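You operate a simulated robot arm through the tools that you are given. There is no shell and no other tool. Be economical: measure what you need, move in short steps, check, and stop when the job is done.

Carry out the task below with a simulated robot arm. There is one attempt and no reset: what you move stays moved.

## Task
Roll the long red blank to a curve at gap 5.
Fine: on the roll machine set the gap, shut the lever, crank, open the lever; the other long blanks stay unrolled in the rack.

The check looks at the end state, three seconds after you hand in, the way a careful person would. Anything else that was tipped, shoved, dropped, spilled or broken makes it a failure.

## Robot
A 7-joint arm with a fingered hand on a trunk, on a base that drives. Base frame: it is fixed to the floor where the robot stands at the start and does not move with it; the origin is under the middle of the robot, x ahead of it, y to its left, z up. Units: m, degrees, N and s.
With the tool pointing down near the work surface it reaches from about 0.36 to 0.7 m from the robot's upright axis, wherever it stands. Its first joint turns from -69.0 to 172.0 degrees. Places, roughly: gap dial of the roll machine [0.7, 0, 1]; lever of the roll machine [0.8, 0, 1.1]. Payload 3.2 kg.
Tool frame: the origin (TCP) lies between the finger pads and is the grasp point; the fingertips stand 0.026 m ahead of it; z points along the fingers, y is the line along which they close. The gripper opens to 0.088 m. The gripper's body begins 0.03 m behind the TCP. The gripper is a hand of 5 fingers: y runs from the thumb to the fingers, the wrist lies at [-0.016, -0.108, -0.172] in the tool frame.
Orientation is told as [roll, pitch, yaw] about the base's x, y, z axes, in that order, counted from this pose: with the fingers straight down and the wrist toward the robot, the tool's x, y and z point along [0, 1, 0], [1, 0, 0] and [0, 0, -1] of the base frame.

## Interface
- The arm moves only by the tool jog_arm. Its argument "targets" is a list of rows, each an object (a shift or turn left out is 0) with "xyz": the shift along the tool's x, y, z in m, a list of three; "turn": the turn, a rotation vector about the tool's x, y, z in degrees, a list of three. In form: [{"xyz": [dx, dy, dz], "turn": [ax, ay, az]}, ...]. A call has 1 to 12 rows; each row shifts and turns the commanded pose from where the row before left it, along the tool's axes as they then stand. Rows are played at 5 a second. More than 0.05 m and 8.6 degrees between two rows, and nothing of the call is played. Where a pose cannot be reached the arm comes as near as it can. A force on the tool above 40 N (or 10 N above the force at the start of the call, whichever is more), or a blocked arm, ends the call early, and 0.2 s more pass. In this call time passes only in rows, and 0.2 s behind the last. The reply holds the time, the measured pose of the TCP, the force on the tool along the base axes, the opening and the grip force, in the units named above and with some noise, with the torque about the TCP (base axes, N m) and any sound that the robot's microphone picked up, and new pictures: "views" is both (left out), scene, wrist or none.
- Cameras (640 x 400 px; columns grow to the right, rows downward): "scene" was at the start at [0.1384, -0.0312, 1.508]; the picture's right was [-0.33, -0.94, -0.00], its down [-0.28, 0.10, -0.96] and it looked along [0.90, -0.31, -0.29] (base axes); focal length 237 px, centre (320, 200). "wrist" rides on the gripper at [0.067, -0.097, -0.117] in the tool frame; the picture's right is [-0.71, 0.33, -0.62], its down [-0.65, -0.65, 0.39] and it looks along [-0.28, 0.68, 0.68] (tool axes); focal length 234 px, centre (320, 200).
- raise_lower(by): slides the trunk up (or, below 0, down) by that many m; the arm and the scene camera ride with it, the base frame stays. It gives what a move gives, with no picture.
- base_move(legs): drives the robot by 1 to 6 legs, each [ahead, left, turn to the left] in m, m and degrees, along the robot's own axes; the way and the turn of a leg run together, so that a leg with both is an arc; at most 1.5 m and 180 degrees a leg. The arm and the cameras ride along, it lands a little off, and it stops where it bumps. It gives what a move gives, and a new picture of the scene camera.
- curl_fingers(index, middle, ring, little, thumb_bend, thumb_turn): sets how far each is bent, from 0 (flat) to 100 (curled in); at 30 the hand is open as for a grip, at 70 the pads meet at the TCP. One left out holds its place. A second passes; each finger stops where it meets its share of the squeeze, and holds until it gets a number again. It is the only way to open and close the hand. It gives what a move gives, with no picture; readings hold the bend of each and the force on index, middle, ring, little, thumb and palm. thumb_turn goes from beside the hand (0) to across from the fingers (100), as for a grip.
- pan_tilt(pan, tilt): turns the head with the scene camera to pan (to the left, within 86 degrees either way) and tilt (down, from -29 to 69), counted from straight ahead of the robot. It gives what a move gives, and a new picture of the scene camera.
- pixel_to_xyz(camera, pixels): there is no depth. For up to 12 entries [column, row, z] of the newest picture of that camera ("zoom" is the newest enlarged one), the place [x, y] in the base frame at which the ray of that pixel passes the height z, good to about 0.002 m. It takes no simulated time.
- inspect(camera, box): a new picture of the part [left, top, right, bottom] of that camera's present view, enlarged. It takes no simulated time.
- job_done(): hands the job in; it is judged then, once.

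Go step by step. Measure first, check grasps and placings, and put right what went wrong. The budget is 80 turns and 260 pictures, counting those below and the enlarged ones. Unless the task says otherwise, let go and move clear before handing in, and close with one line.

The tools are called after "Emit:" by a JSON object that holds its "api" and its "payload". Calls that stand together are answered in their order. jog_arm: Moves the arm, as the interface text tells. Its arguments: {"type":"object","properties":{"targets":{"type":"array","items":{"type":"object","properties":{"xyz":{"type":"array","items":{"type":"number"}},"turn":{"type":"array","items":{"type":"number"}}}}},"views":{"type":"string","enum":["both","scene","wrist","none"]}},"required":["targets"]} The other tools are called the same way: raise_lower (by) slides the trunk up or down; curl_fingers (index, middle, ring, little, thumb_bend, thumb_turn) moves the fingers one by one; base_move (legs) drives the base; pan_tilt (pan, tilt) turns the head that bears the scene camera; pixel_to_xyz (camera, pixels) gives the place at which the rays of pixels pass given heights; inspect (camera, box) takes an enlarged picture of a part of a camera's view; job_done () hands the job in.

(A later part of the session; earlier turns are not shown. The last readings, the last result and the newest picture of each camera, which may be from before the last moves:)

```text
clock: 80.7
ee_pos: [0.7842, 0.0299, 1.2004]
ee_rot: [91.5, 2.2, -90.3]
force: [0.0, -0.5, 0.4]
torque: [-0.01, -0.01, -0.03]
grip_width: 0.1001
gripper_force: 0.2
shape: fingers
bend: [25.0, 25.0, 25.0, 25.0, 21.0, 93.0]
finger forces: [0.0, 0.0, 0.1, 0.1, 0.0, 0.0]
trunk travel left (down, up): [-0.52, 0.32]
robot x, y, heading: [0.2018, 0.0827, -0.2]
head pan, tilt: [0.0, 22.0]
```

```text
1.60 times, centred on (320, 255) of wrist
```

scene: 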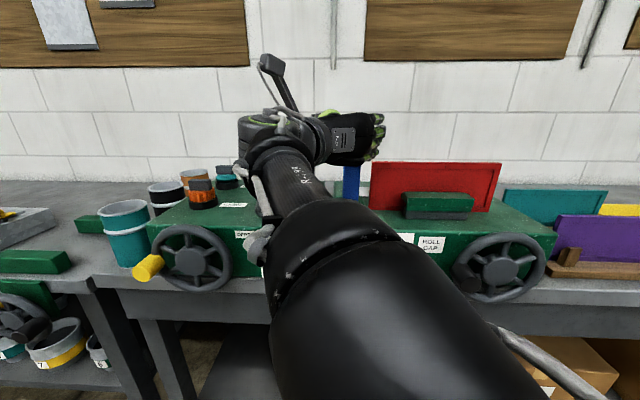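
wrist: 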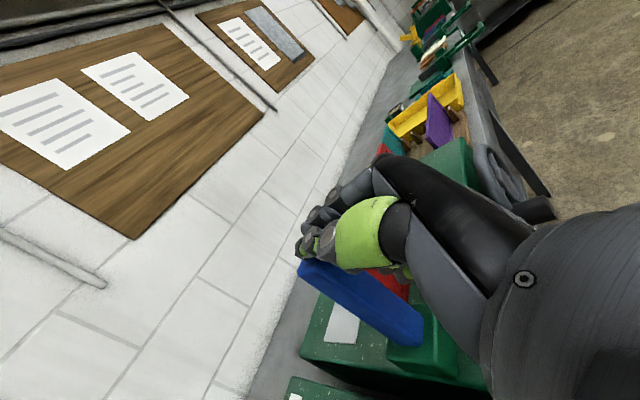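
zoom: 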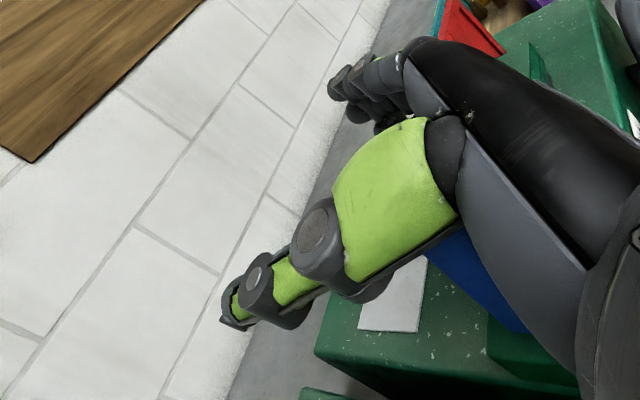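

The fingers are above the plate top and the palm covers the lever's upper part. I'll drive 0.055 m further in.

Emit:
{"api": "base_move", "payload": {"legs": [[0.055, -0.005, 0]]}}

Emit:
{"api": "inspect", "payload": {"camera": "wrist", "box": [160, 130, 480, 380]}}

```text
clock: 81.6
ee_pos: [0.8381, 0.0248, 1.2021]
ee_rot: [91.5, 2.3, -90.3]
force: [0.3, 0.3, -0.5]
torque: [-0.01, -0.03, 0.0]
grip_width: 0.1002
gripper_force: 0.0
shape: fingers
bend: [25.0, 25.0, 25.0, 25.0, 21.0, 93.0]
finger forces: [0.0, 0.0, 0.1, 0.0, 0.0, 0.1]
trunk travel left (down, up): [-0.52, 0.32]
robot x, y, heading: [0.2583, 0.0753, -0.1]
head pan, tilt: [0.0, 22.0]
```

scene: 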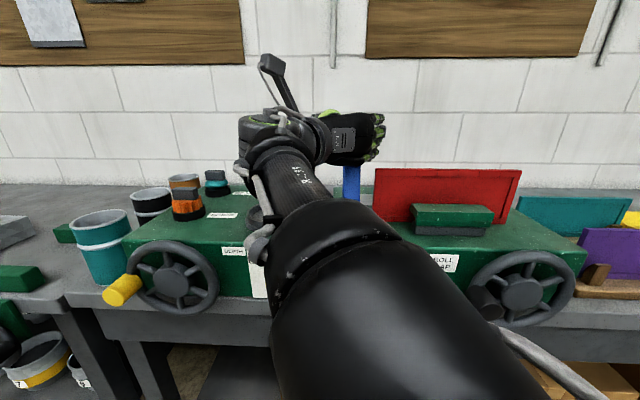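

```text
1.60 times, centred on (320, 255) of wrist
```

zoom: 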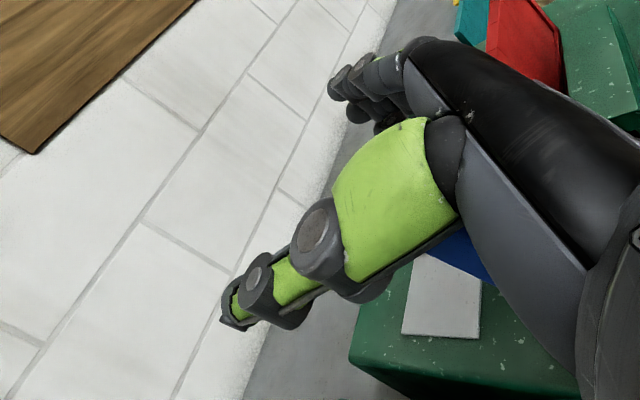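

The lever is deep in the hand. I'll wrap the fingers behind it; ring and little should catch it.

Emit:
{"api": "curl_fingers", "payload": {"index": 95, "middle": 95, "ring": 95, "little": 95}}

Emit:
{"api": "inspect", "payload": {"camera": "wrist", "box": [160, 130, 480, 380]}}

Emit:
{"api": "inspect", "payload": {"camera": "scene", "box": [270, 80, 470, 220]}}

```text
clock: 82.6
ee_pos: [0.8368, 0.0122, 1.2031]
ee_rot: [91.7, 2.6, -90.7]
force: [3.1, -26.3, 7.2]
torque: [-1.01, 0.04, -0.03]
grip_width: 0.0499
gripper_force: 14.2
shape: fingers
bend: [95.0, 95.0, 74.0, 75.0, 21.0, 93.0]
finger forces: [0.1, 4.6, 10.2, 13.2, 0.0, 0.0]
trunk travel left (down, up): [-0.52, 0.32]
robot x, y, heading: [0.2576, 0.0735, -0.1]
head pan, tilt: [0.0, 22.0]
```

```text
1.60 times, centred on (320, 255) of wrist
```

zoom: 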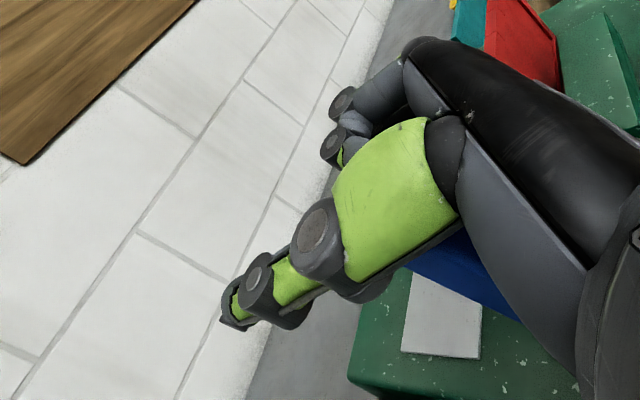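

```text
2.86 times, centred on (370, 150) of scene
```

zoom: 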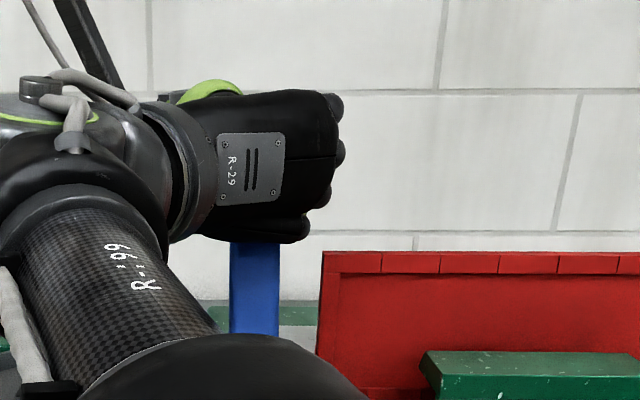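

Ring and little stopped at bend 75 and seem to be pressing the lever's side more than hooking behind. I'll open, advance 0.025 m (with force stop) and wrap again.

Emit:
{"api": "curl_fingers", "payload": {"index": 25, "middle": 25, "ring": 25, "little": 25}}

Emit:
{"api": "base_move", "payload": {"legs": [[0.025, 0, 0]]}}

Emit:
{"api": "curl_fingers", "payload": {"index": 95, "middle": 95, "ring": 95, "little": 95}}

```text
clock: 83.6
ee_pos: [0.8373, 0.0261, 1.2019]
ee_rot: [91.5, 2.5, -90.1]
force: [-0.7, -1.1, 0.5]
torque: [-0.05, 0.08, 0.01]
grip_width: 0.1003
gripper_force: 0.6
shape: fingers
bend: [25.0, 25.0, 25.0, 25.0, 21.0, 93.0]
finger forces: [0.0, 0.1, 0.1, 0.9, 0.0, 0.0]
trunk travel left (down, up): [-0.52, 0.32]
robot x, y, heading: [0.2553, 0.078, -0.4]
head pan, tilt: [0.0, 22.0]
```

```text
clock: 84.4
ee_pos: [0.8572, 0.0207, 1.2052]
ee_rot: [91.9, 2.5, -90.4]
force: [-15.0, -11.0, 2.2]
torque: [-0.66, 0.92, 0.17]
grip_width: 0.1002
gripper_force: 8.1
shape: fingers
bend: [25.0, 25.0, 25.0, 24.0, 21.0, 93.0]
finger forces: [0.0, 0.0, 0.0, 17.5, 0.0, 0.0]
trunk travel left (down, up): [-0.52, 0.32]
robot x, y, heading: [0.2846, 0.0762, 0.1]
head pan, tilt: [0.0, 22.0]
```

scene: 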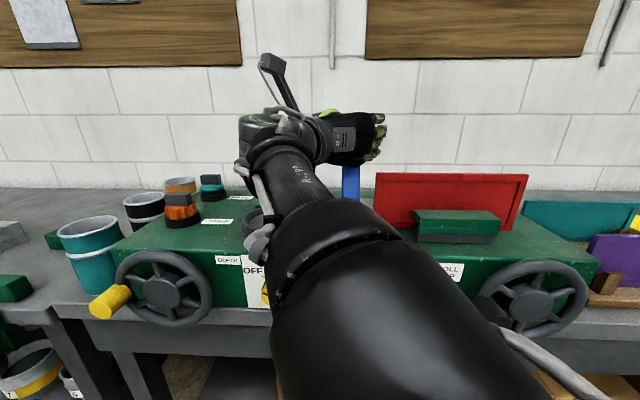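

```text
clock: 85.4
ee_pos: [0.8606, 0.0084, 1.2067]
ee_rot: [92.1, 2.7, -90.9]
force: [10.0, -31.1, 18.5]
torque: [-1.56, 0.12, 0.57]
grip_width: 0.0505
gripper_force: 33.0
shape: fingers
bend: [95.0, 95.0, 86.0, 86.0, 21.0, 93.0]
finger forces: [0.0, 0.0, 26.0, 21.7, 0.1, 18.9]
trunk travel left (down, up): [-0.52, 0.32]
robot x, y, heading: [0.2796, 0.0766, -0.3]
head pan, tilt: [0.0, 22.0]
```

Now it's a true wrap: ring and little carry 26/22 N and the palm 19 N. I'll pull back with the base.

Emit:
{"api": "base_move", "payload": {"legs": [[-0.06, 0, 0]]}}

Emit:
{"api": "inspect", "payload": {"camera": "wrist", "box": [160, 130, 480, 380]}}

```text
clock: 86.2
ee_pos: [0.85, 0.0069, 1.2127]
ee_rot: [92.8, 2.0, -91.7]
force: [-1.2, -12.9, 3.2]
torque: [-0.59, 0.4, 0.27]
grip_width: 0.0502
gripper_force: 12.8
shape: fingers
bend: [95.0, 95.0, 88.0, 88.0, 20.0, 93.0]
finger forces: [0.0, 0.0, 7.0, 7.6, 0.0, 11.3]
trunk travel left (down, up): [-0.52, 0.32]
robot x, y, heading: [0.2693, 0.0755, 0.0]
head pan, tilt: [0.0, 22.0]
stopped in leg 1: the force on the tool passed its limit at 53 N (the readings are from after the stop); the commanded pose is now the measured one
```

scene: 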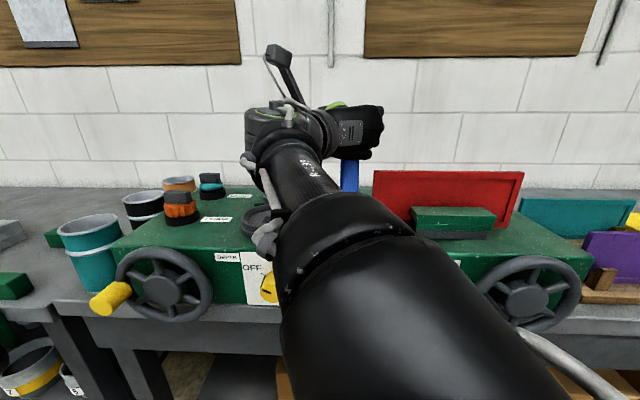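

```text
1.60 times, centred on (320, 255) of wrist
```

zoom: 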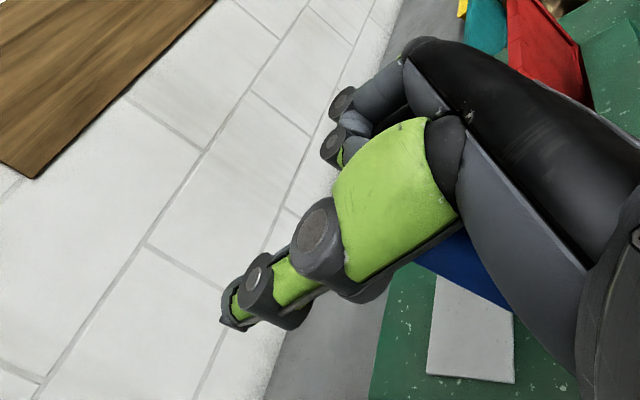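

The drive tripped the force limit as it jerked, and part of that was existing side load (31 N). Readings are now relaxed, so I'll retry with tiny slow legs.

Emit:
{"api": "base_move", "payload": {"legs": [[-0.008, 0, 0], [-0.008, 0, 0], [-0.008, 0, 0], [-0.008, 0, 0]]}}

Emit:
{"api": "inspect", "payload": {"camera": "scene", "box": [270, 80, 470, 220]}}

```text
clock: 87.9
ee_pos: [0.8182, 0.0087, 1.2135]
ee_rot: [92.9, 2.1, -91.3]
force: [-2.7, -13.7, 8.7]
torque: [-0.77, 0.42, 0.52]
grip_width: 0.0505
gripper_force: 10.6
shape: fingers
bend: [95.0, 95.0, 88.0, 88.0, 20.0, 93.0]
finger forces: [0.0, 0.0, 3.0, 8.4, 0.0, 11.4]
trunk travel left (down, up): [-0.52, 0.32]
robot x, y, heading: [0.2398, 0.077, -0.2]
head pan, tilt: [0.0, 22.0]
```

scene: 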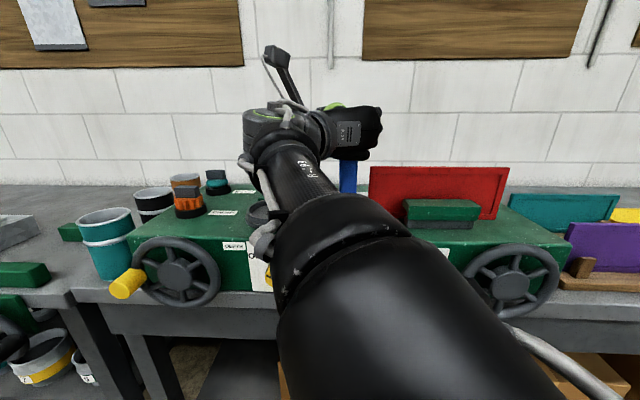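

```text
2.86 times, centred on (370, 150) of scene
```

zoom: 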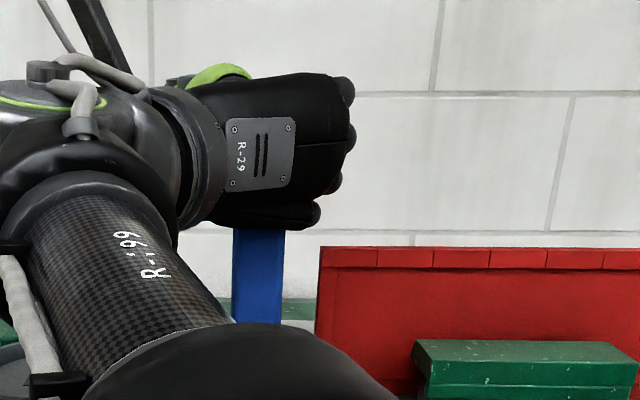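

The lever is following (hand moved 3 cm with the wrap still loaded). I'll continue in small legs.

Emit:
{"api": "base_move", "payload": {"legs": [[-0.008, 0, 0], [-0.008, 0, 0], [-0.008, 0, 0], [-0.008, 0, 0], [-0.008, 0, 0]]}}

Emit:
{"api": "inspect", "payload": {"camera": "wrist", "box": [160, 130, 480, 380]}}

Emit:
{"api": "inspect", "payload": {"camera": "scene", "box": [270, 80, 470, 220]}}

```text
clock: 90.0
ee_pos: [0.7796, 0.0118, 1.2112]
ee_rot: [92.6, 2.0, -91.3]
force: [2.0, -9.3, -3.2]
torque: [-0.34, -0.58, 0.32]
grip_width: 0.0502
gripper_force: 11.3
shape: fingers
bend: [95.0, 95.0, 88.0, 88.0, 20.0, 93.0]
finger forces: [0.0, 0.1, 0.0, 12.4, 0.0, 10.5]
trunk travel left (down, up): [-0.52, 0.32]
robot x, y, heading: [0.1999, 0.077, -0.1]
head pan, tilt: [0.0, 22.0]
```

scene: 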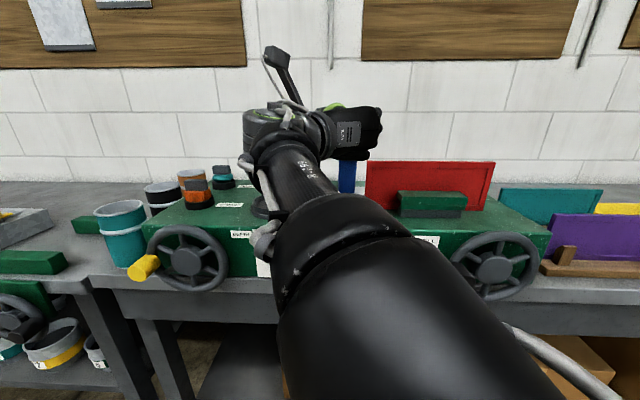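

```text
1.60 times, centred on (320, 255) of wrist
```

zoom: 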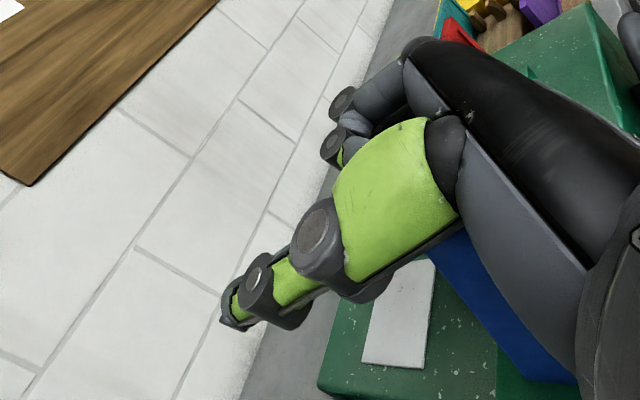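

```text
2.86 times, centred on (370, 150) of scene
```

zoom: 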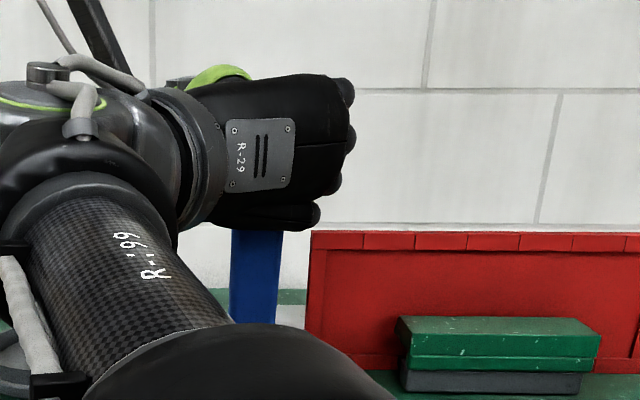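

Still hooked, with the lever now past vertical. I'll drop the trunk a little to follow the arc and keep pulling.

Emit:
{"api": "raise_lower", "payload": {"by": -0.02}}

Emit:
{"api": "base_move", "payload": {"legs": [[-0.008, 0, 0], [-0.008, 0, 0], [-0.008, 0, 0], [-0.008, 0, 0]]}}

Emit:
{"api": "inspect", "payload": {"camera": "wrist", "box": [160, 130, 480, 380]}}

```text
clock: 90.7
ee_pos: [0.7732, 0.0097, 1.1957]
ee_rot: [93.1, 2.0, -91.6]
force: [-4.5, -10.4, 14.5]
torque: [-0.43, 0.55, 0.34]
grip_width: 0.0504
gripper_force: 11.9
shape: fingers
bend: [95.0, 95.0, 88.0, 88.0, 20.0, 93.0]
finger forces: [0.1, 2.1, 0.0, 10.2, 0.1, 10.9]
trunk travel left (down, up): [-0.5, 0.34]
robot x, y, heading: [0.1995, 0.0776, -0.4]
head pan, tilt: [0.0, 22.0]
```

```text
clock: 92.2
ee_pos: [0.7624, 0.0094, 1.1925]
ee_rot: [92.9, 1.6, -91.3]
force: [17.2, -5.4, 6.2]
torque: [-0.28, -0.73, 0.08]
grip_width: 0.0501
gripper_force: 9.1
shape: fingers
bend: [95.0, 94.0, 88.0, 87.0, 20.0, 93.0]
finger forces: [0.0, 2.6, 0.0, 14.9, 0.0, 1.1]
trunk travel left (down, up): [-0.5, 0.34]
robot x, y, heading: [0.1781, 0.078, -0.0]
head pan, tilt: [0.0, 22.0]
stopped in leg 3: the force on the tool passed its limit at 45 N (the readings are from after the stop); the commanded pose is now the measured one
```

scene: 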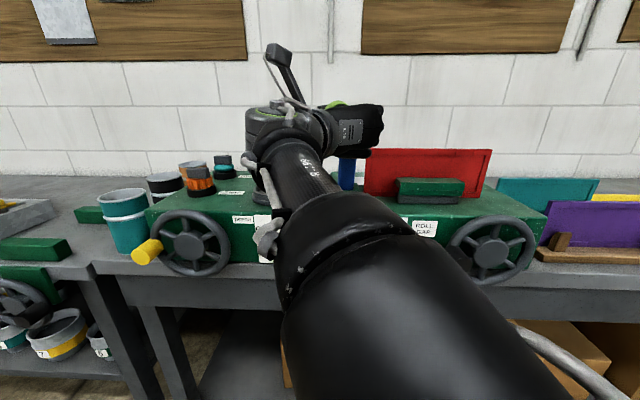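

```text
1.60 times, centred on (320, 255) of wrist
```

zoom: 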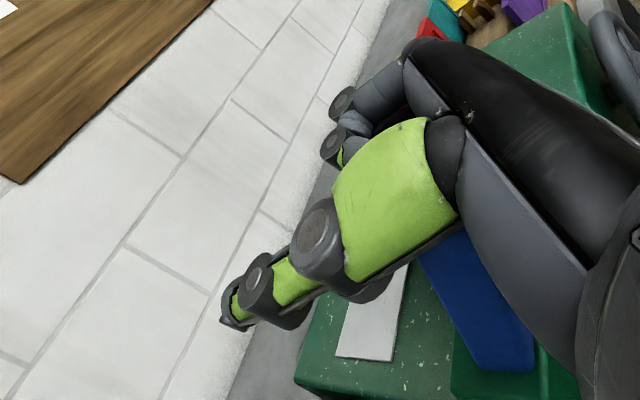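

Force built up to 45 N, which may be the shut stop. I'll open the fingers, back off and look.

Emit:
{"api": "curl_fingers", "payload": {"index": 25, "middle": 25, "ring": 25, "little": 25}}

Emit:
{"api": "base_move", "payload": {"legs": [[-0.13, 0, 0]]}}

Emit:
{"api": "inspect", "payload": {"camera": "wrist", "box": [160, 130, 560, 400]}}

Emit:
{"api": "inspect", "payload": {"camera": "scene", "box": [270, 80, 470, 220]}}

```text
clock: 93.2
ee_pos: [0.7565, 0.0137, 1.1944]
ee_rot: [93.2, 1.7, -91.2]
force: [-0.2, -0.3, 0.0]
torque: [-0.01, 0.0, 0.0]
grip_width: 0.1004
gripper_force: 0.3
shape: fingers
bend: [25.0, 25.0, 25.0, 25.0, 20.0, 93.0]
finger forces: [0.1, 0.0, 0.0, 0.1, 0.0, 0.5]
trunk travel left (down, up): [-0.5, 0.34]
robot x, y, heading: [0.1763, 0.0756, -0.1]
head pan, tilt: [0.0, 22.0]
```

```text
clock: 94.5
ee_pos: [0.624, 0.0139, 1.1958]
ee_rot: [93.0, 1.8, -91.3]
force: [-1.0, -0.4, 0.0]
torque: [-0.01, 0.0, 0.02]
grip_width: 0.1004
gripper_force: 0.1
shape: fingers
bend: [25.0, 25.0, 25.0, 25.0, 20.0, 93.0]
finger forces: [0.1, 0.1, 0.0, 0.0, 0.0, 0.1]
trunk travel left (down, up): [-0.5, 0.34]
robot x, y, heading: [0.0493, 0.0775, -0.0]
head pan, tilt: [0.0, 22.0]
```

scene: 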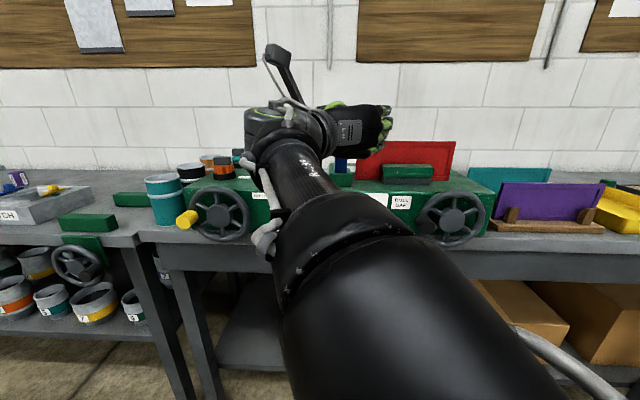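

```text
1.48 times, centred on (360, 265) of wrist
```

zoom: 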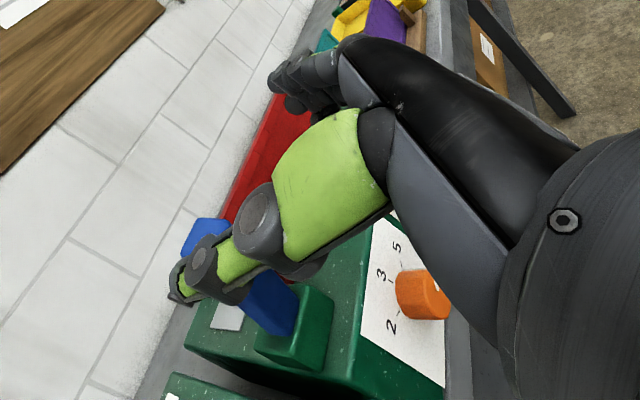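

```text
2.86 times, centred on (370, 150) of scene
```

zoom: 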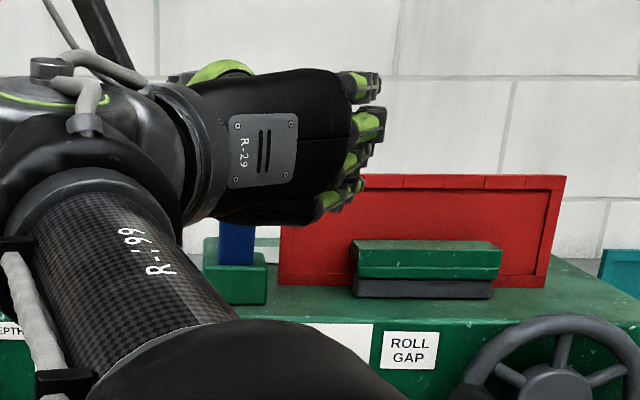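

The hand occludes the lever, so I'll shift the base left to see it.

Emit:
{"api": "base_move", "payload": {"legs": [[0, 0.16, 0]]}}

Emit:
{"api": "inspect", "payload": {"camera": "scene", "box": [360, 80, 560, 220]}}

Emit:
{"api": "inspect", "payload": {"camera": "wrist", "box": [160, 130, 560, 400]}}

```text
clock: 95.9
ee_pos: [0.6268, 0.1747, 1.1951]
ee_rot: [93.1, 1.6, -91.0]
force: [0.3, 0.9, -0.7]
torque: [0.0, 0.03, -0.04]
grip_width: 0.1003
gripper_force: 0.1
shape: fingers
bend: [25.0, 25.0, 25.0, 25.0, 20.0, 93.0]
finger forces: [0.0, 0.0, 0.0, 0.0, 0.0, 0.0]
trunk travel left (down, up): [-0.5, 0.34]
robot x, y, heading: [0.0505, 0.2356, 0.1]
head pan, tilt: [0.0, 22.0]
```

scene: 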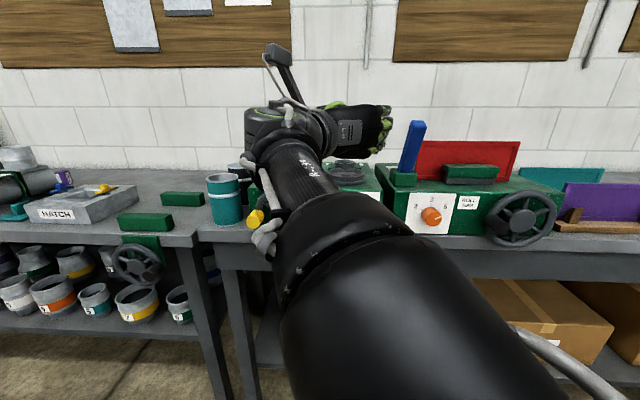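

```text
2.86 times, centred on (460, 150) of scene
```

zoom: 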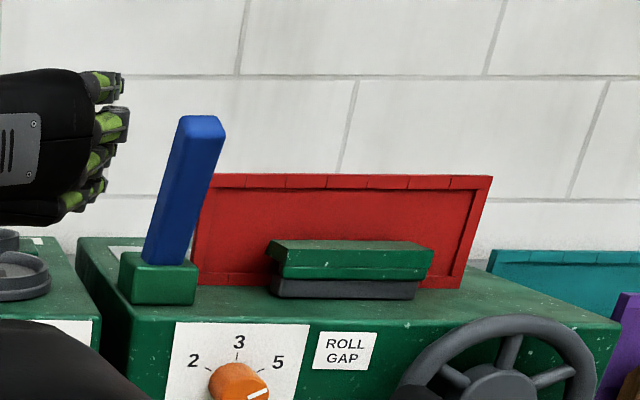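

```text
1.48 times, centred on (360, 265) of wrist
```

zoom: 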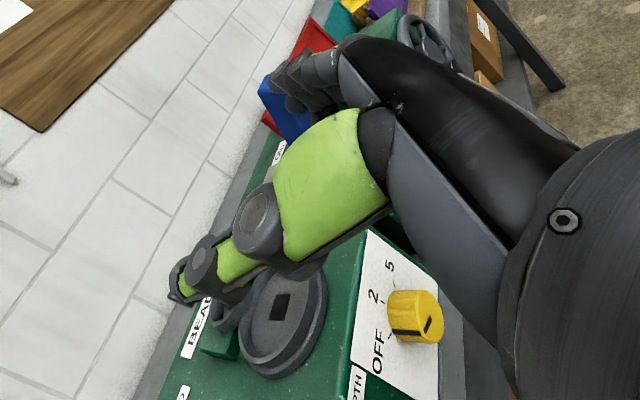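

The lever now leans clearly toward me. Since its y is constant, I can compute its top from one ray.

Emit:
{"api": "pixel_to_xyz", "payload": {"camera": "zoom", "pixels": [[260, 200, 1.15]]}}

Emit:
{"api": "pixel_to_xyz", "payload": {"camera": "scene", "pixels": [[419, 122, 1.15], [419, 122, 1.16], [419, 122, 1.17], [419, 122, 1.18], [408, 172, 1.05], [408, 172, 1.06]]}}

```text
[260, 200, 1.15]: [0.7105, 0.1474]
```

```text
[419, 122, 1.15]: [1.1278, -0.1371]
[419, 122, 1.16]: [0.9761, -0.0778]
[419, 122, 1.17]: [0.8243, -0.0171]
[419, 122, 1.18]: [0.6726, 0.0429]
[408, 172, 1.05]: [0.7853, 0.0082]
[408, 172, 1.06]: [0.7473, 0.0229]
```

The lever top moved from x≈0.82 to ≈0.727 (about ±20° range), and force rose at the end as at a stop, so it is shut. Next is the crank: I'll back off, move right in front of the wheel, lower the trunk, and roll the hand back.

Emit:
{"api": "base_move", "payload": {"legs": [[-0.1, 0, 0], [0, -0.435, 0]]}}

Emit:
{"api": "raise_lower", "payload": {"by": -0.16}}

Emit:
{"api": "jog_arm", "payload": {"targets": [{"turn": [0, 0, -8]}, {"turn": [0, 0, -8]}, {"turn": [0, 0, -8]}, {"turn": [0, 0, -8]}, {"turn": [0, 0, -8]}, {"turn": [0, 0, -5]}], "views": "both"}}

```text
clock: 99.3
ee_pos: [0.5262, -0.2527, 1.1947]
ee_rot: [93.1, 1.7, -90.6]
force: [-0.5, -0.5, -0.5]
torque: [-0.02, -0.05, 0.03]
grip_width: 0.1003
gripper_force: 0.0
shape: fingers
bend: [25.0, 25.0, 25.0, 25.0, 20.0, 93.0]
finger forces: [0.0, 0.0, 0.1, 0.0, 0.0, 0.1]
trunk travel left (down, up): [-0.5, 0.34]
robot x, y, heading: [-0.0532, -0.1966, 0.2]
head pan, tilt: [0.0, 22.0]
```

scene: 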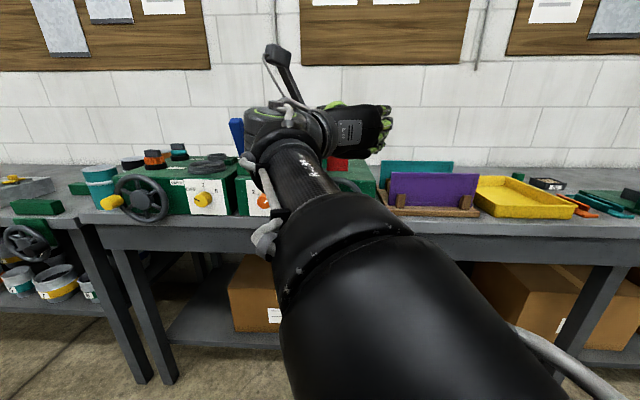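

```text
clock: 101.1
ee_pos: [0.5262, -0.2521, 1.0347]
ee_rot: [93.1, 1.6, -90.6]
force: [0.1, -1.0, 0.3]
torque: [0.02, -0.03, 0.01]
grip_width: 0.1006
gripper_force: 0.0
shape: fingers
bend: [25.0, 25.0, 25.0, 25.0, 20.0, 93.0]
finger forces: [0.0, 0.0, 0.0, 0.0, 0.1, 0.1]
trunk travel left (down, up): [-0.34, 0.5]
robot x, y, heading: [-0.0524, -0.1954, 0.4]
head pan, tilt: [0.0, 22.0]
```

```text
clock: 102.5
ee_pos: [0.5259, -0.2497, 1.038]
ee_rot: [94.2, -43.3, -93.4]
force: [0.2, 0.0, 0.6]
torque: [0.0, 0.0, 0.01]
grip_width: 0.1003
gripper_force: 0.1
shape: fingers
bend: [25.0, 25.0, 25.0, 25.0, 20.0, 93.0]
finger forces: [0.0, 0.1, 0.0, 0.0, 0.0, 0.1]
out of reach, approached as far as the arm can: row 2
trunk travel left (down, up): [-0.34, 0.5]
robot x, y, heading: [-0.0566, -0.198, 0.3]
head pan, tilt: [0.0, 22.0]
```

scene: 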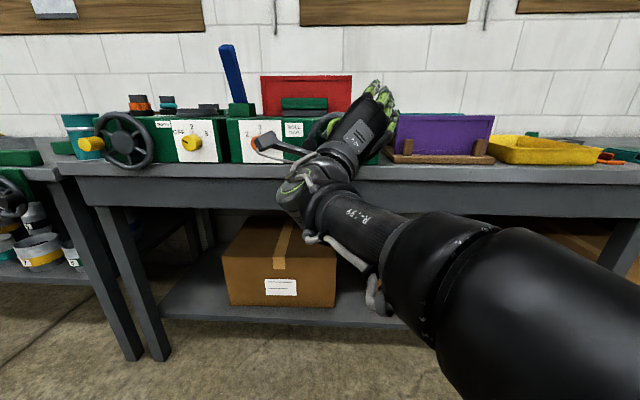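
wrist: 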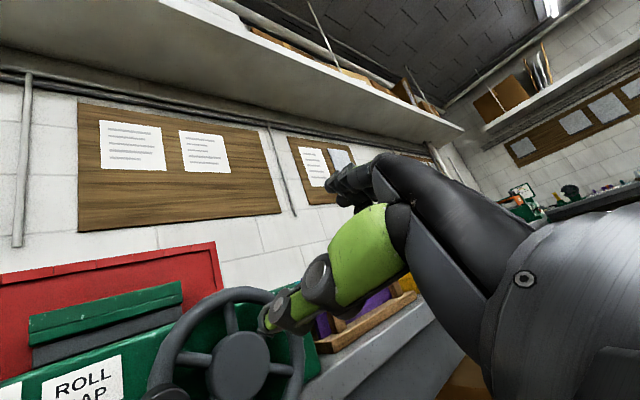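

The arm is in a good pose in front of the wheel, with wheel and handle near (200,380) in the wrist view. I'll line up with the handle.

Emit:
{"api": "jog_arm", "payload": {"targets": [{"xyz": [0, -0.038, 0]}, {"xyz": [0, -0.038, 0]}, {"xyz": [0, -0.037, 0]}], "views": "both"}}

Emit:
{"api": "inspect", "payload": {"camera": "scene", "box": [210, 90, 410, 230]}}

```text
clock: 103.3
ee_pos: [0.5333, -0.1689, 0.9623]
ee_rot: [94.2, -43.3, -93.7]
force: [-0.4, 0.3, -0.4]
torque: [-0.01, -0.03, 0.06]
grip_width: 0.1004
gripper_force: 0.0
shape: fingers
bend: [25.0, 25.0, 25.0, 25.0, 20.0, 93.0]
finger forces: [0.1, 0.0, 0.0, 0.1, 0.0, 0.1]
trunk travel left (down, up): [-0.34, 0.5]
robot x, y, heading: [-0.055, -0.1945, 0.4]
head pan, tilt: [0.0, 22.0]
```

scene: 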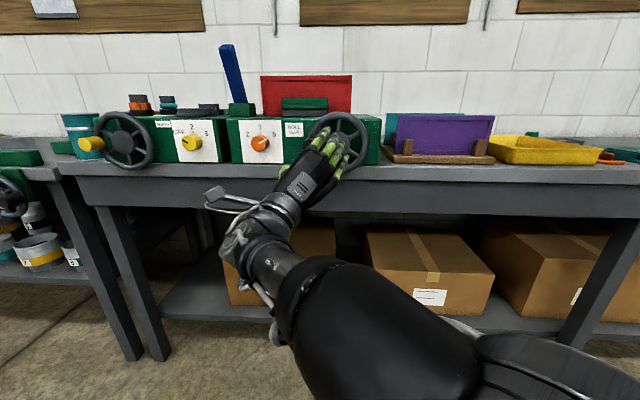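
wrist: 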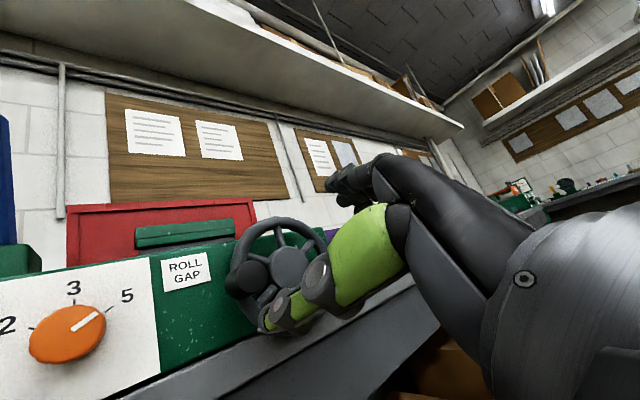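

```text
2.86 times, centred on (310, 160) of scene
```

zoom: 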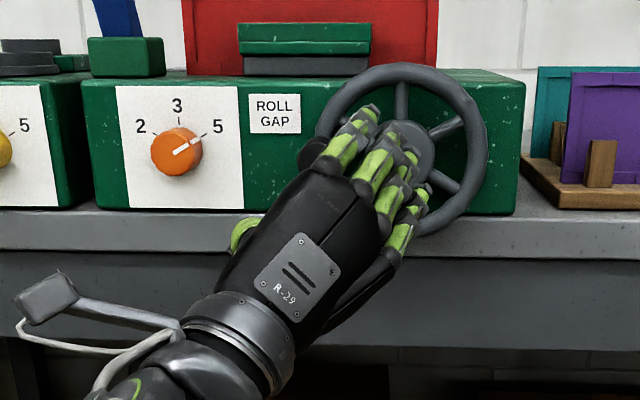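

Dial at 5 is clear. I'll triangulate the handle (wrist 250,277) and hub (288,265) against the scene view.

Emit:
{"api": "pixel_to_xyz", "payload": {"camera": "wrist", "pixels": [[250, 277, 0.95], [250, 277, 0.96], [250, 277, 0.97], [288, 264, 0.95], [288, 264, 0.96], [288, 264, 0.97]]}}

Emit:
{"api": "pixel_to_xyz", "payload": {"camera": "scene", "pixels": [[310, 145, 0.95], [310, 145, 0.96], [310, 145, 0.97], [341, 141, 0.95], [341, 141, 0.96], [341, 141, 0.97]]}}

Emit:
{"api": "inspect", "payload": {"camera": "wrist", "box": [180, 180, 420, 360]}}

```text
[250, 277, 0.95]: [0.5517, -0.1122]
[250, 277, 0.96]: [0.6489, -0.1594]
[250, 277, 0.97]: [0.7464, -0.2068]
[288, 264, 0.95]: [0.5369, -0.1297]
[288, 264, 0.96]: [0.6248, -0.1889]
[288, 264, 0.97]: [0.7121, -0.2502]
```

```text
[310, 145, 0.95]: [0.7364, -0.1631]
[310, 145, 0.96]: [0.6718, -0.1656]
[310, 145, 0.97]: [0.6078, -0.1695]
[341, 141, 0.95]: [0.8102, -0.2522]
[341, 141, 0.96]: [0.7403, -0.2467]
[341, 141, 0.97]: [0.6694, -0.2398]
```

```text
2.22 times, centred on (300, 270) of wrist
```

zoom: 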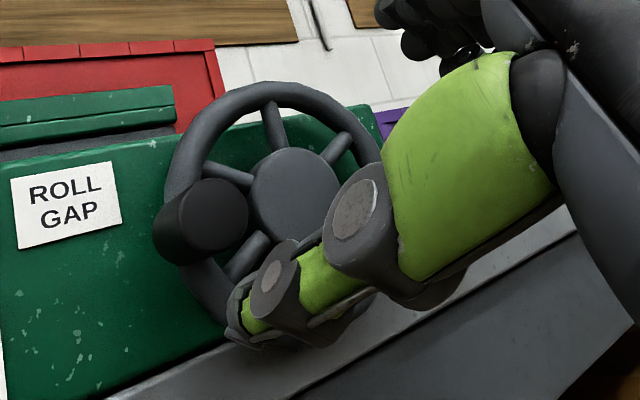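

Handle end ≈(0.663,-0.166,0.961), hub ≈(0.689,-0.238,0.967), radius ≈0.072. I'll set the fingers to cage the handle and drive up to it.

Emit:
{"api": "curl_fingers", "payload": {"index": 42, "middle": 42, "ring": 100, "little": 100, "thumb_bend": 42, "thumb_turn": 97}}

Emit:
{"api": "base_move", "payload": {"legs": [[0.085, 0, 0]]}}

Emit:
{"api": "inspect", "payload": {"camera": "wrist", "box": [180, 150, 440, 345]}}

```text
clock: 104.3
ee_pos: [0.5332, -0.1684, 0.9606]
ee_rot: [94.3, -43.3, -93.5]
force: [0.1, 0.2, 0.4]
torque: [-0.02, 0.01, -0.01]
grip_width: 0.0638
gripper_force: 0.2
shape: fingers
bend: [42.0, 42.0, 100.0, 100.0, 42.0, 96.0]
finger forces: [0.1, 0.1, 0.0, 0.0, 0.1, 0.0]
trunk travel left (down, up): [-0.34, 0.5]
robot x, y, heading: [-0.0546, -0.1928, 0.6]
head pan, tilt: [0.0, 22.0]
```

```text
clock: 105.4
ee_pos: [0.6184, -0.1691, 0.9606]
ee_rot: [94.3, -43.4, -93.5]
force: [-0.6, 0.4, -0.2]
torque: [-0.04, -0.01, 0.0]
grip_width: 0.0632
gripper_force: 0.2
shape: fingers
bend: [42.0, 42.0, 100.0, 100.0, 42.0, 96.0]
finger forces: [0.1, 0.0, 0.1, 0.1, 0.1, 0.0]
trunk travel left (down, up): [-0.34, 0.5]
robot x, y, heading: [0.0324, -0.1936, 0.3]
head pan, tilt: [0.0, 22.0]
```

scene: 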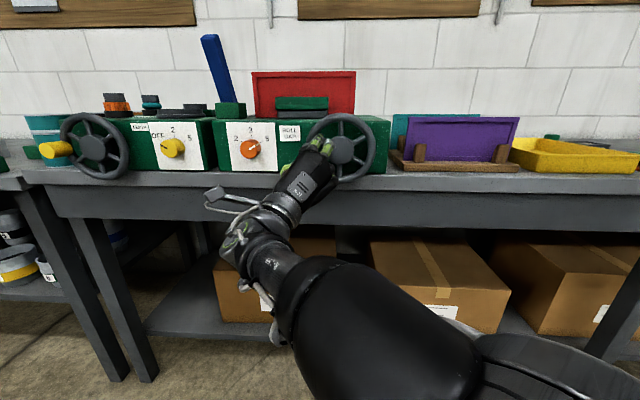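

```text
2.05 times, centred on (310, 248) of wrist
```

zoom: 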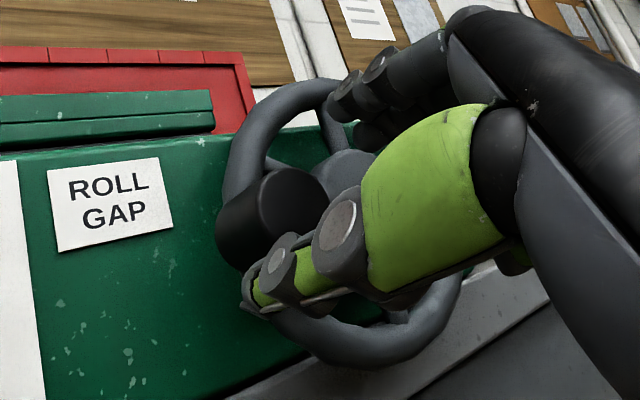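

The handle sits between thumb and index. I'll advance 0.03 m more with the arm, then close.

Emit:
{"api": "jog_arm", "payload": {"targets": [{"xyz": [0, -0.002, 0.015]}, {"xyz": [0, -0.002, 0.015]}], "views": "none"}}

Emit:
{"api": "curl_fingers", "payload": {"index": 65, "middle": 65, "thumb_bend": 65}}

Emit:
{"api": "inspect", "payload": {"camera": "wrist", "box": [180, 150, 440, 345]}}

```text
clock: 106.0
ee_pos: [0.6439, -0.1758, 0.9736]
ee_rot: [95.4, -41.5, -94.7]
force: [-3.6, 1.5, -0.7]
torque: [0.02, 0.08, 0.09]
grip_width: 0.0653
gripper_force: 1.9
shape: fingers
bend: [42.0, 42.0, 100.0, 100.0, 41.0, 96.0]
finger forces: [0.0, 0.1, 0.0, 0.1, 2.9, 0.0]
trunk travel left (down, up): [-0.34, 0.5]
robot x, y, heading: [0.0291, -0.1968, 0.2]
head pan, tilt: [0.0, 22.0]
```

```text
clock: 107.0
ee_pos: [0.6458, -0.1727, 0.9697]
ee_rot: [94.9, -41.9, -94.4]
force: [-11.1, 22.5, -1.7]
torque: [0.23, 0.13, 0.38]
grip_width: 0.0318
gripper_force: 11.9
shape: fingers
bend: [65.0, 65.0, 100.0, 100.0, 54.0, 92.0]
finger forces: [0.2, 0.1, 0.0, 0.1, 24.1, 0.1]
trunk travel left (down, up): [-0.34, 0.5]
robot x, y, heading: [0.0315, -0.1943, 0.5]
head pan, tilt: [0.0, 22.0]
```

```text
2.05 times, centred on (310, 248) of wrist
```

zoom: 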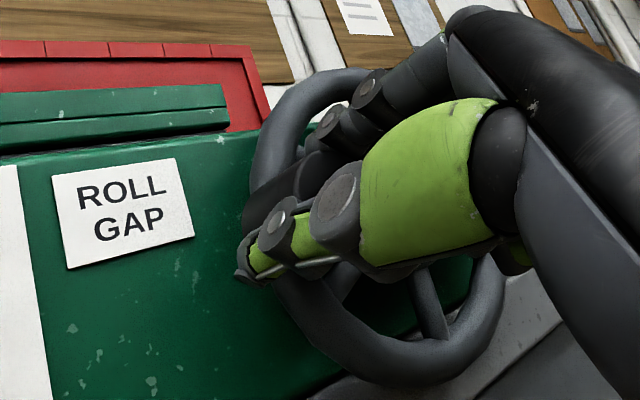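

The arm drifted up-right by about 1 cm and the thumb met the handle's face. I'll open, back off with the base, and re-centre.

Emit:
{"api": "curl_fingers", "payload": {"index": 40, "middle": 40, "thumb_bend": 38, "thumb_turn": 97}}

Emit:
{"api": "base_move", "payload": {"legs": [[-0.04, 0, 0]]}}

Emit:
{"api": "jog_arm", "payload": {"targets": [{"xyz": [-0.003, -0.013, 0], "turn": [0, 0, 0]}], "views": "wrist"}}

```text
clock: 108.0
ee_pos: [0.6485, -0.1809, 0.9672]
ee_rot: [94.6, -41.7, -94.7]
force: [0.4, 0.2, -0.5]
torque: [0.0, 0.01, -0.03]
grip_width: 0.0693
gripper_force: 0.1
shape: fingers
bend: [40.0, 40.0, 100.0, 100.0, 38.0, 95.0]
finger forces: [0.0, 0.0, 0.0, 0.1, 0.0, 0.1]
trunk travel left (down, up): [-0.34, 0.5]
robot x, y, heading: [0.0331, -0.1921, 0.4]
head pan, tilt: [0.0, 22.0]
```

```text
clock: 108.9
ee_pos: [0.6083, -0.1808, 0.9672]
ee_rot: [94.5, -41.6, -94.4]
force: [-0.7, -1.1, -0.4]
torque: [-0.02, 0.03, 0.0]
grip_width: 0.0693
gripper_force: 0.1
shape: fingers
bend: [40.0, 40.0, 100.0, 100.0, 38.0, 95.0]
finger forces: [0.1, 0.1, 0.1, 0.0, 0.1, 0.0]
trunk travel left (down, up): [-0.34, 0.5]
robot x, y, heading: [-0.0092, -0.1957, 0.3]
head pan, tilt: [0.0, 22.0]
```

scene: 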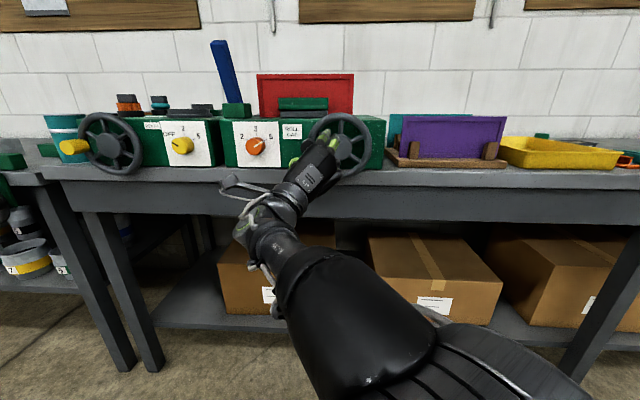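

```text
clock: 109.3
ee_pos: [0.6084, -0.1769, 0.9609]
ee_rot: [94.8, -40.9, -94.9]
force: [0.9, -0.6, -0.1]
torque: [0.0, -0.01, 0.03]
grip_width: 0.0694
gripper_force: 0.0
shape: fingers
bend: [40.0, 40.0, 100.0, 100.0, 38.0, 95.0]
finger forces: [0.0, 0.0, 0.1, 0.0, 0.0, 0.0]
trunk travel left (down, up): [-0.34, 0.5]
robot x, y, heading: [-0.0103, -0.1965, 0.7]
head pan, tilt: [0.0, 22.0]
```

wrist: 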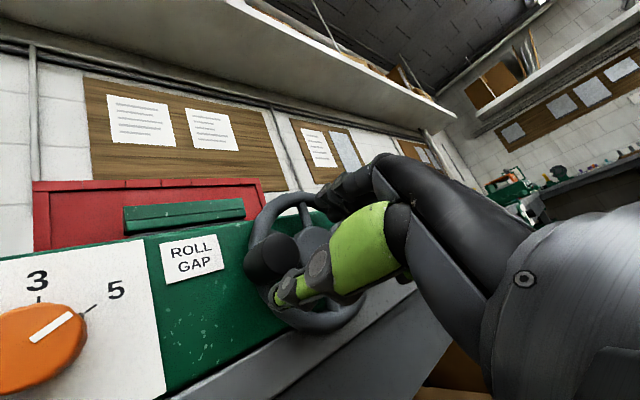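

I'll retract the arm about 5 cm so it has freedom for the circle, re-centre, then bring the base up.

Emit:
{"api": "jog_arm", "payload": {"targets": [{"xyz": [0.002, -0.004, -0.025]}, {"xyz": [0.004, -0.004, -0.03]}], "views": "none"}}

Emit:
{"api": "base_move", "payload": {"legs": [[0.06, 0, 0]]}}

Emit:
{"api": "inspect", "payload": {"camera": "wrist", "box": [180, 150, 440, 345]}}

```text
clock: 109.9
ee_pos: [0.5547, -0.1608, 0.9492]
ee_rot: [94.4, -41.7, -94.5]
force: [-0.4, 0.8, -0.6]
torque: [0.04, 0.0, 0.01]
grip_width: 0.0694
gripper_force: 0.1
shape: fingers
bend: [40.0, 40.0, 100.0, 100.0, 38.0, 95.0]
finger forces: [0.1, 0.1, 0.0, 0.1, 0.1, 0.0]
trunk travel left (down, up): [-0.34, 0.5]
robot x, y, heading: [-0.0089, -0.193, 0.4]
head pan, tilt: [0.0, 22.0]
```

```text
clock: 110.8
ee_pos: [0.6149, -0.1628, 0.9504]
ee_rot: [94.4, -41.7, -94.5]
force: [1.3, 0.2, -0.6]
torque: [0.02, -0.02, -0.01]
grip_width: 0.0694
gripper_force: 0.0
shape: fingers
bend: [40.0, 40.0, 100.0, 100.0, 38.0, 95.0]
finger forces: [0.0, 0.0, 0.0, 0.1, 0.0, 0.0]
trunk travel left (down, up): [-0.34, 0.5]
robot x, y, heading: [0.0494, -0.1937, 0.0]
head pan, tilt: [0.0, 22.0]
```

scene: 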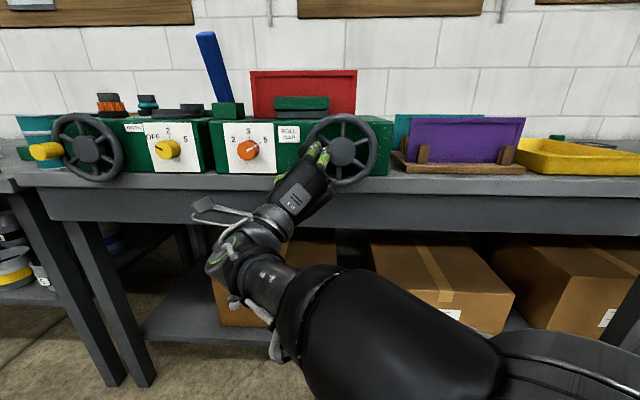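

```text
2.05 times, centred on (310, 248) of wrist
```

zoom: 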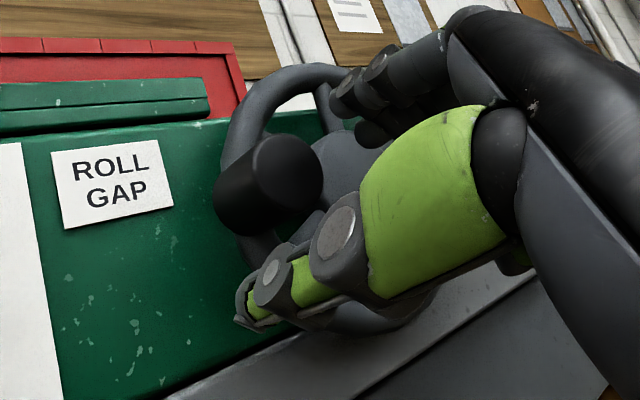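

The thumb now clears the handle. I'll raise 6 mm and advance 0.035 m with the base, then close.

Emit:
{"api": "jog_arm", "payload": {"targets": [{"xyz": [0.002, 0.006, 0]}], "views": "none"}}

Emit:
{"api": "base_move", "payload": {"legs": [[0.035, 0, 0]]}}

Emit:
{"api": "curl_fingers", "payload": {"index": 65, "middle": 65, "thumb_bend": 65}}

Emit:
{"api": "inspect", "payload": {"camera": "wrist", "box": [180, 150, 440, 345]}}

```text
clock: 111.2
ee_pos: [0.6133, -0.1653, 0.9553]
ee_rot: [94.2, -41.6, -94.6]
force: [-0.1, 1.1, -0.2]
torque: [0.02, -0.04, 0.0]
grip_width: 0.0693
gripper_force: 0.0
shape: fingers
bend: [40.0, 40.0, 100.0, 100.0, 38.0, 95.0]
finger forces: [0.0, 0.0, 0.0, 0.0, 0.0, 0.0]
trunk travel left (down, up): [-0.34, 0.5]
robot x, y, heading: [0.0511, -0.1933, 0.1]
head pan, tilt: [0.0, 22.0]
```

```text
clock: 112.1
ee_pos: [0.6487, -0.1663, 0.9544]
ee_rot: [94.2, -41.6, -94.5]
force: [-0.7, -0.5, 0.0]
torque: [-0.02, -0.04, 0.0]
grip_width: 0.0693
gripper_force: 0.0
shape: fingers
bend: [40.0, 40.0, 100.0, 100.0, 38.0, 95.0]
finger forces: [0.1, 0.0, 0.1, 0.0, 0.1, 0.0]
trunk travel left (down, up): [-0.34, 0.5]
robot x, y, heading: [0.0849, -0.1917, 0.3]
head pan, tilt: [0.0, 22.0]
```

scene: 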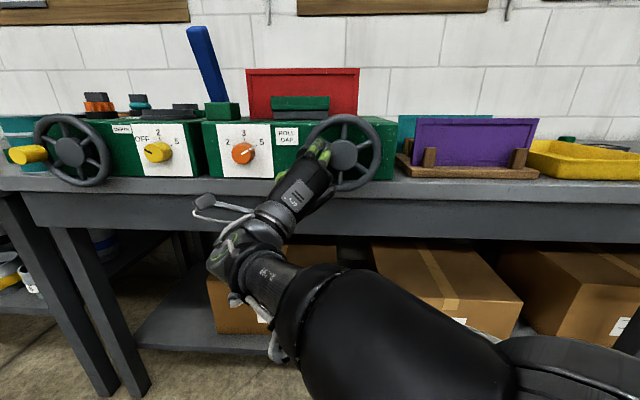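

```text
clock: 113.1
ee_pos: [0.6477, -0.1655, 0.9558]
ee_rot: [94.5, -41.5, -94.7]
force: [-1.3, -8.2, 2.4]
torque: [0.09, 0.0, -0.04]
grip_width: 0.032
gripper_force: 10.5
shape: fingers
bend: [56.0, 61.0, 100.0, 100.0, 59.0, 99.0]
finger forces: [10.6, 3.7, 0.1, 0.0, 7.0, 0.0]
trunk travel left (down, up): [-0.34, 0.5]
robot x, y, heading: [0.0841, -0.1957, 0.7]
head pan, tilt: [0.0, 22.0]
```

```text
2.05 times, centred on (310, 248) of wrist
```

zoom: 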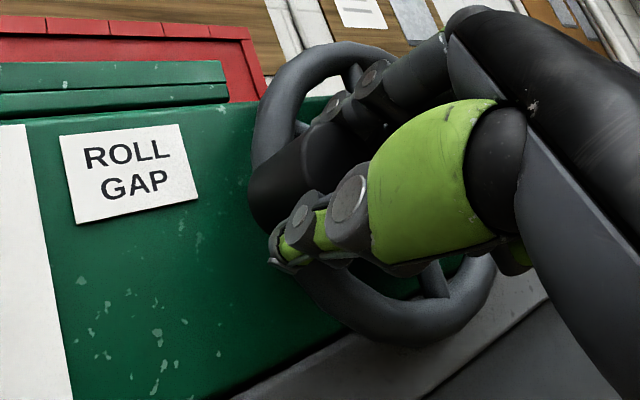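

The handle is gripped firmly. I'll crank clockwise a quarter turn (up and over) around the hub.

Emit:
{"api": "jog_arm", "payload": {"targets": [{"xyz": [0.0136, 0.0131, 0]}, {"xyz": [0.0096, 0.0161, 0]}, {"xyz": [0.0052, 0.0181, 0]}, {"xyz": [0.0003, 0.0188, 0]}, {"xyz": [-0.0046, 0.0183, 0]}, {"xyz": [-0.0091, 0.0164, 0]}], "views": "both"}}

```text
clock: 114.5
ee_pos: [0.6409, -0.2314, 1.0359]
ee_rot: [94.6, -41.7, -94.8]
force: [5.1, 4.5, 7.8]
torque: [0.2, -0.11, -0.1]
grip_width: 0.0173
gripper_force: 6.3
shape: fingers
bend: [65.0, 61.0, 100.0, 100.0, 64.0, 93.0]
finger forces: [0.0, 3.7, 0.0, 0.0, 9.9, 0.0]
trunk travel left (down, up): [-0.34, 0.5]
robot x, y, heading: [0.0868, -0.1926, 0.1]
head pan, tilt: [0.0, 22.0]
```

scene: 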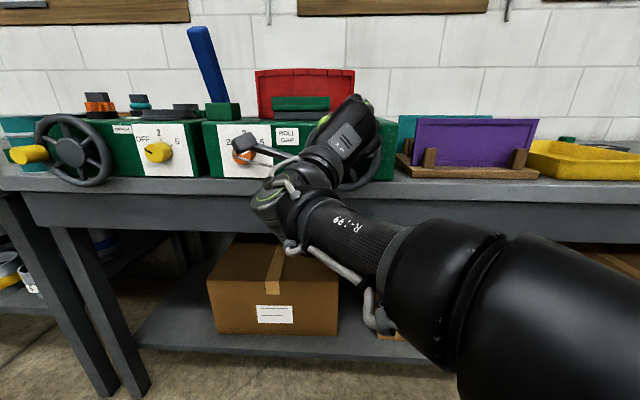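
wrist: 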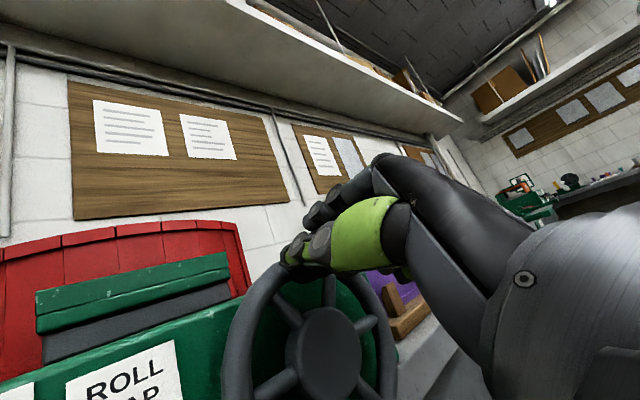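

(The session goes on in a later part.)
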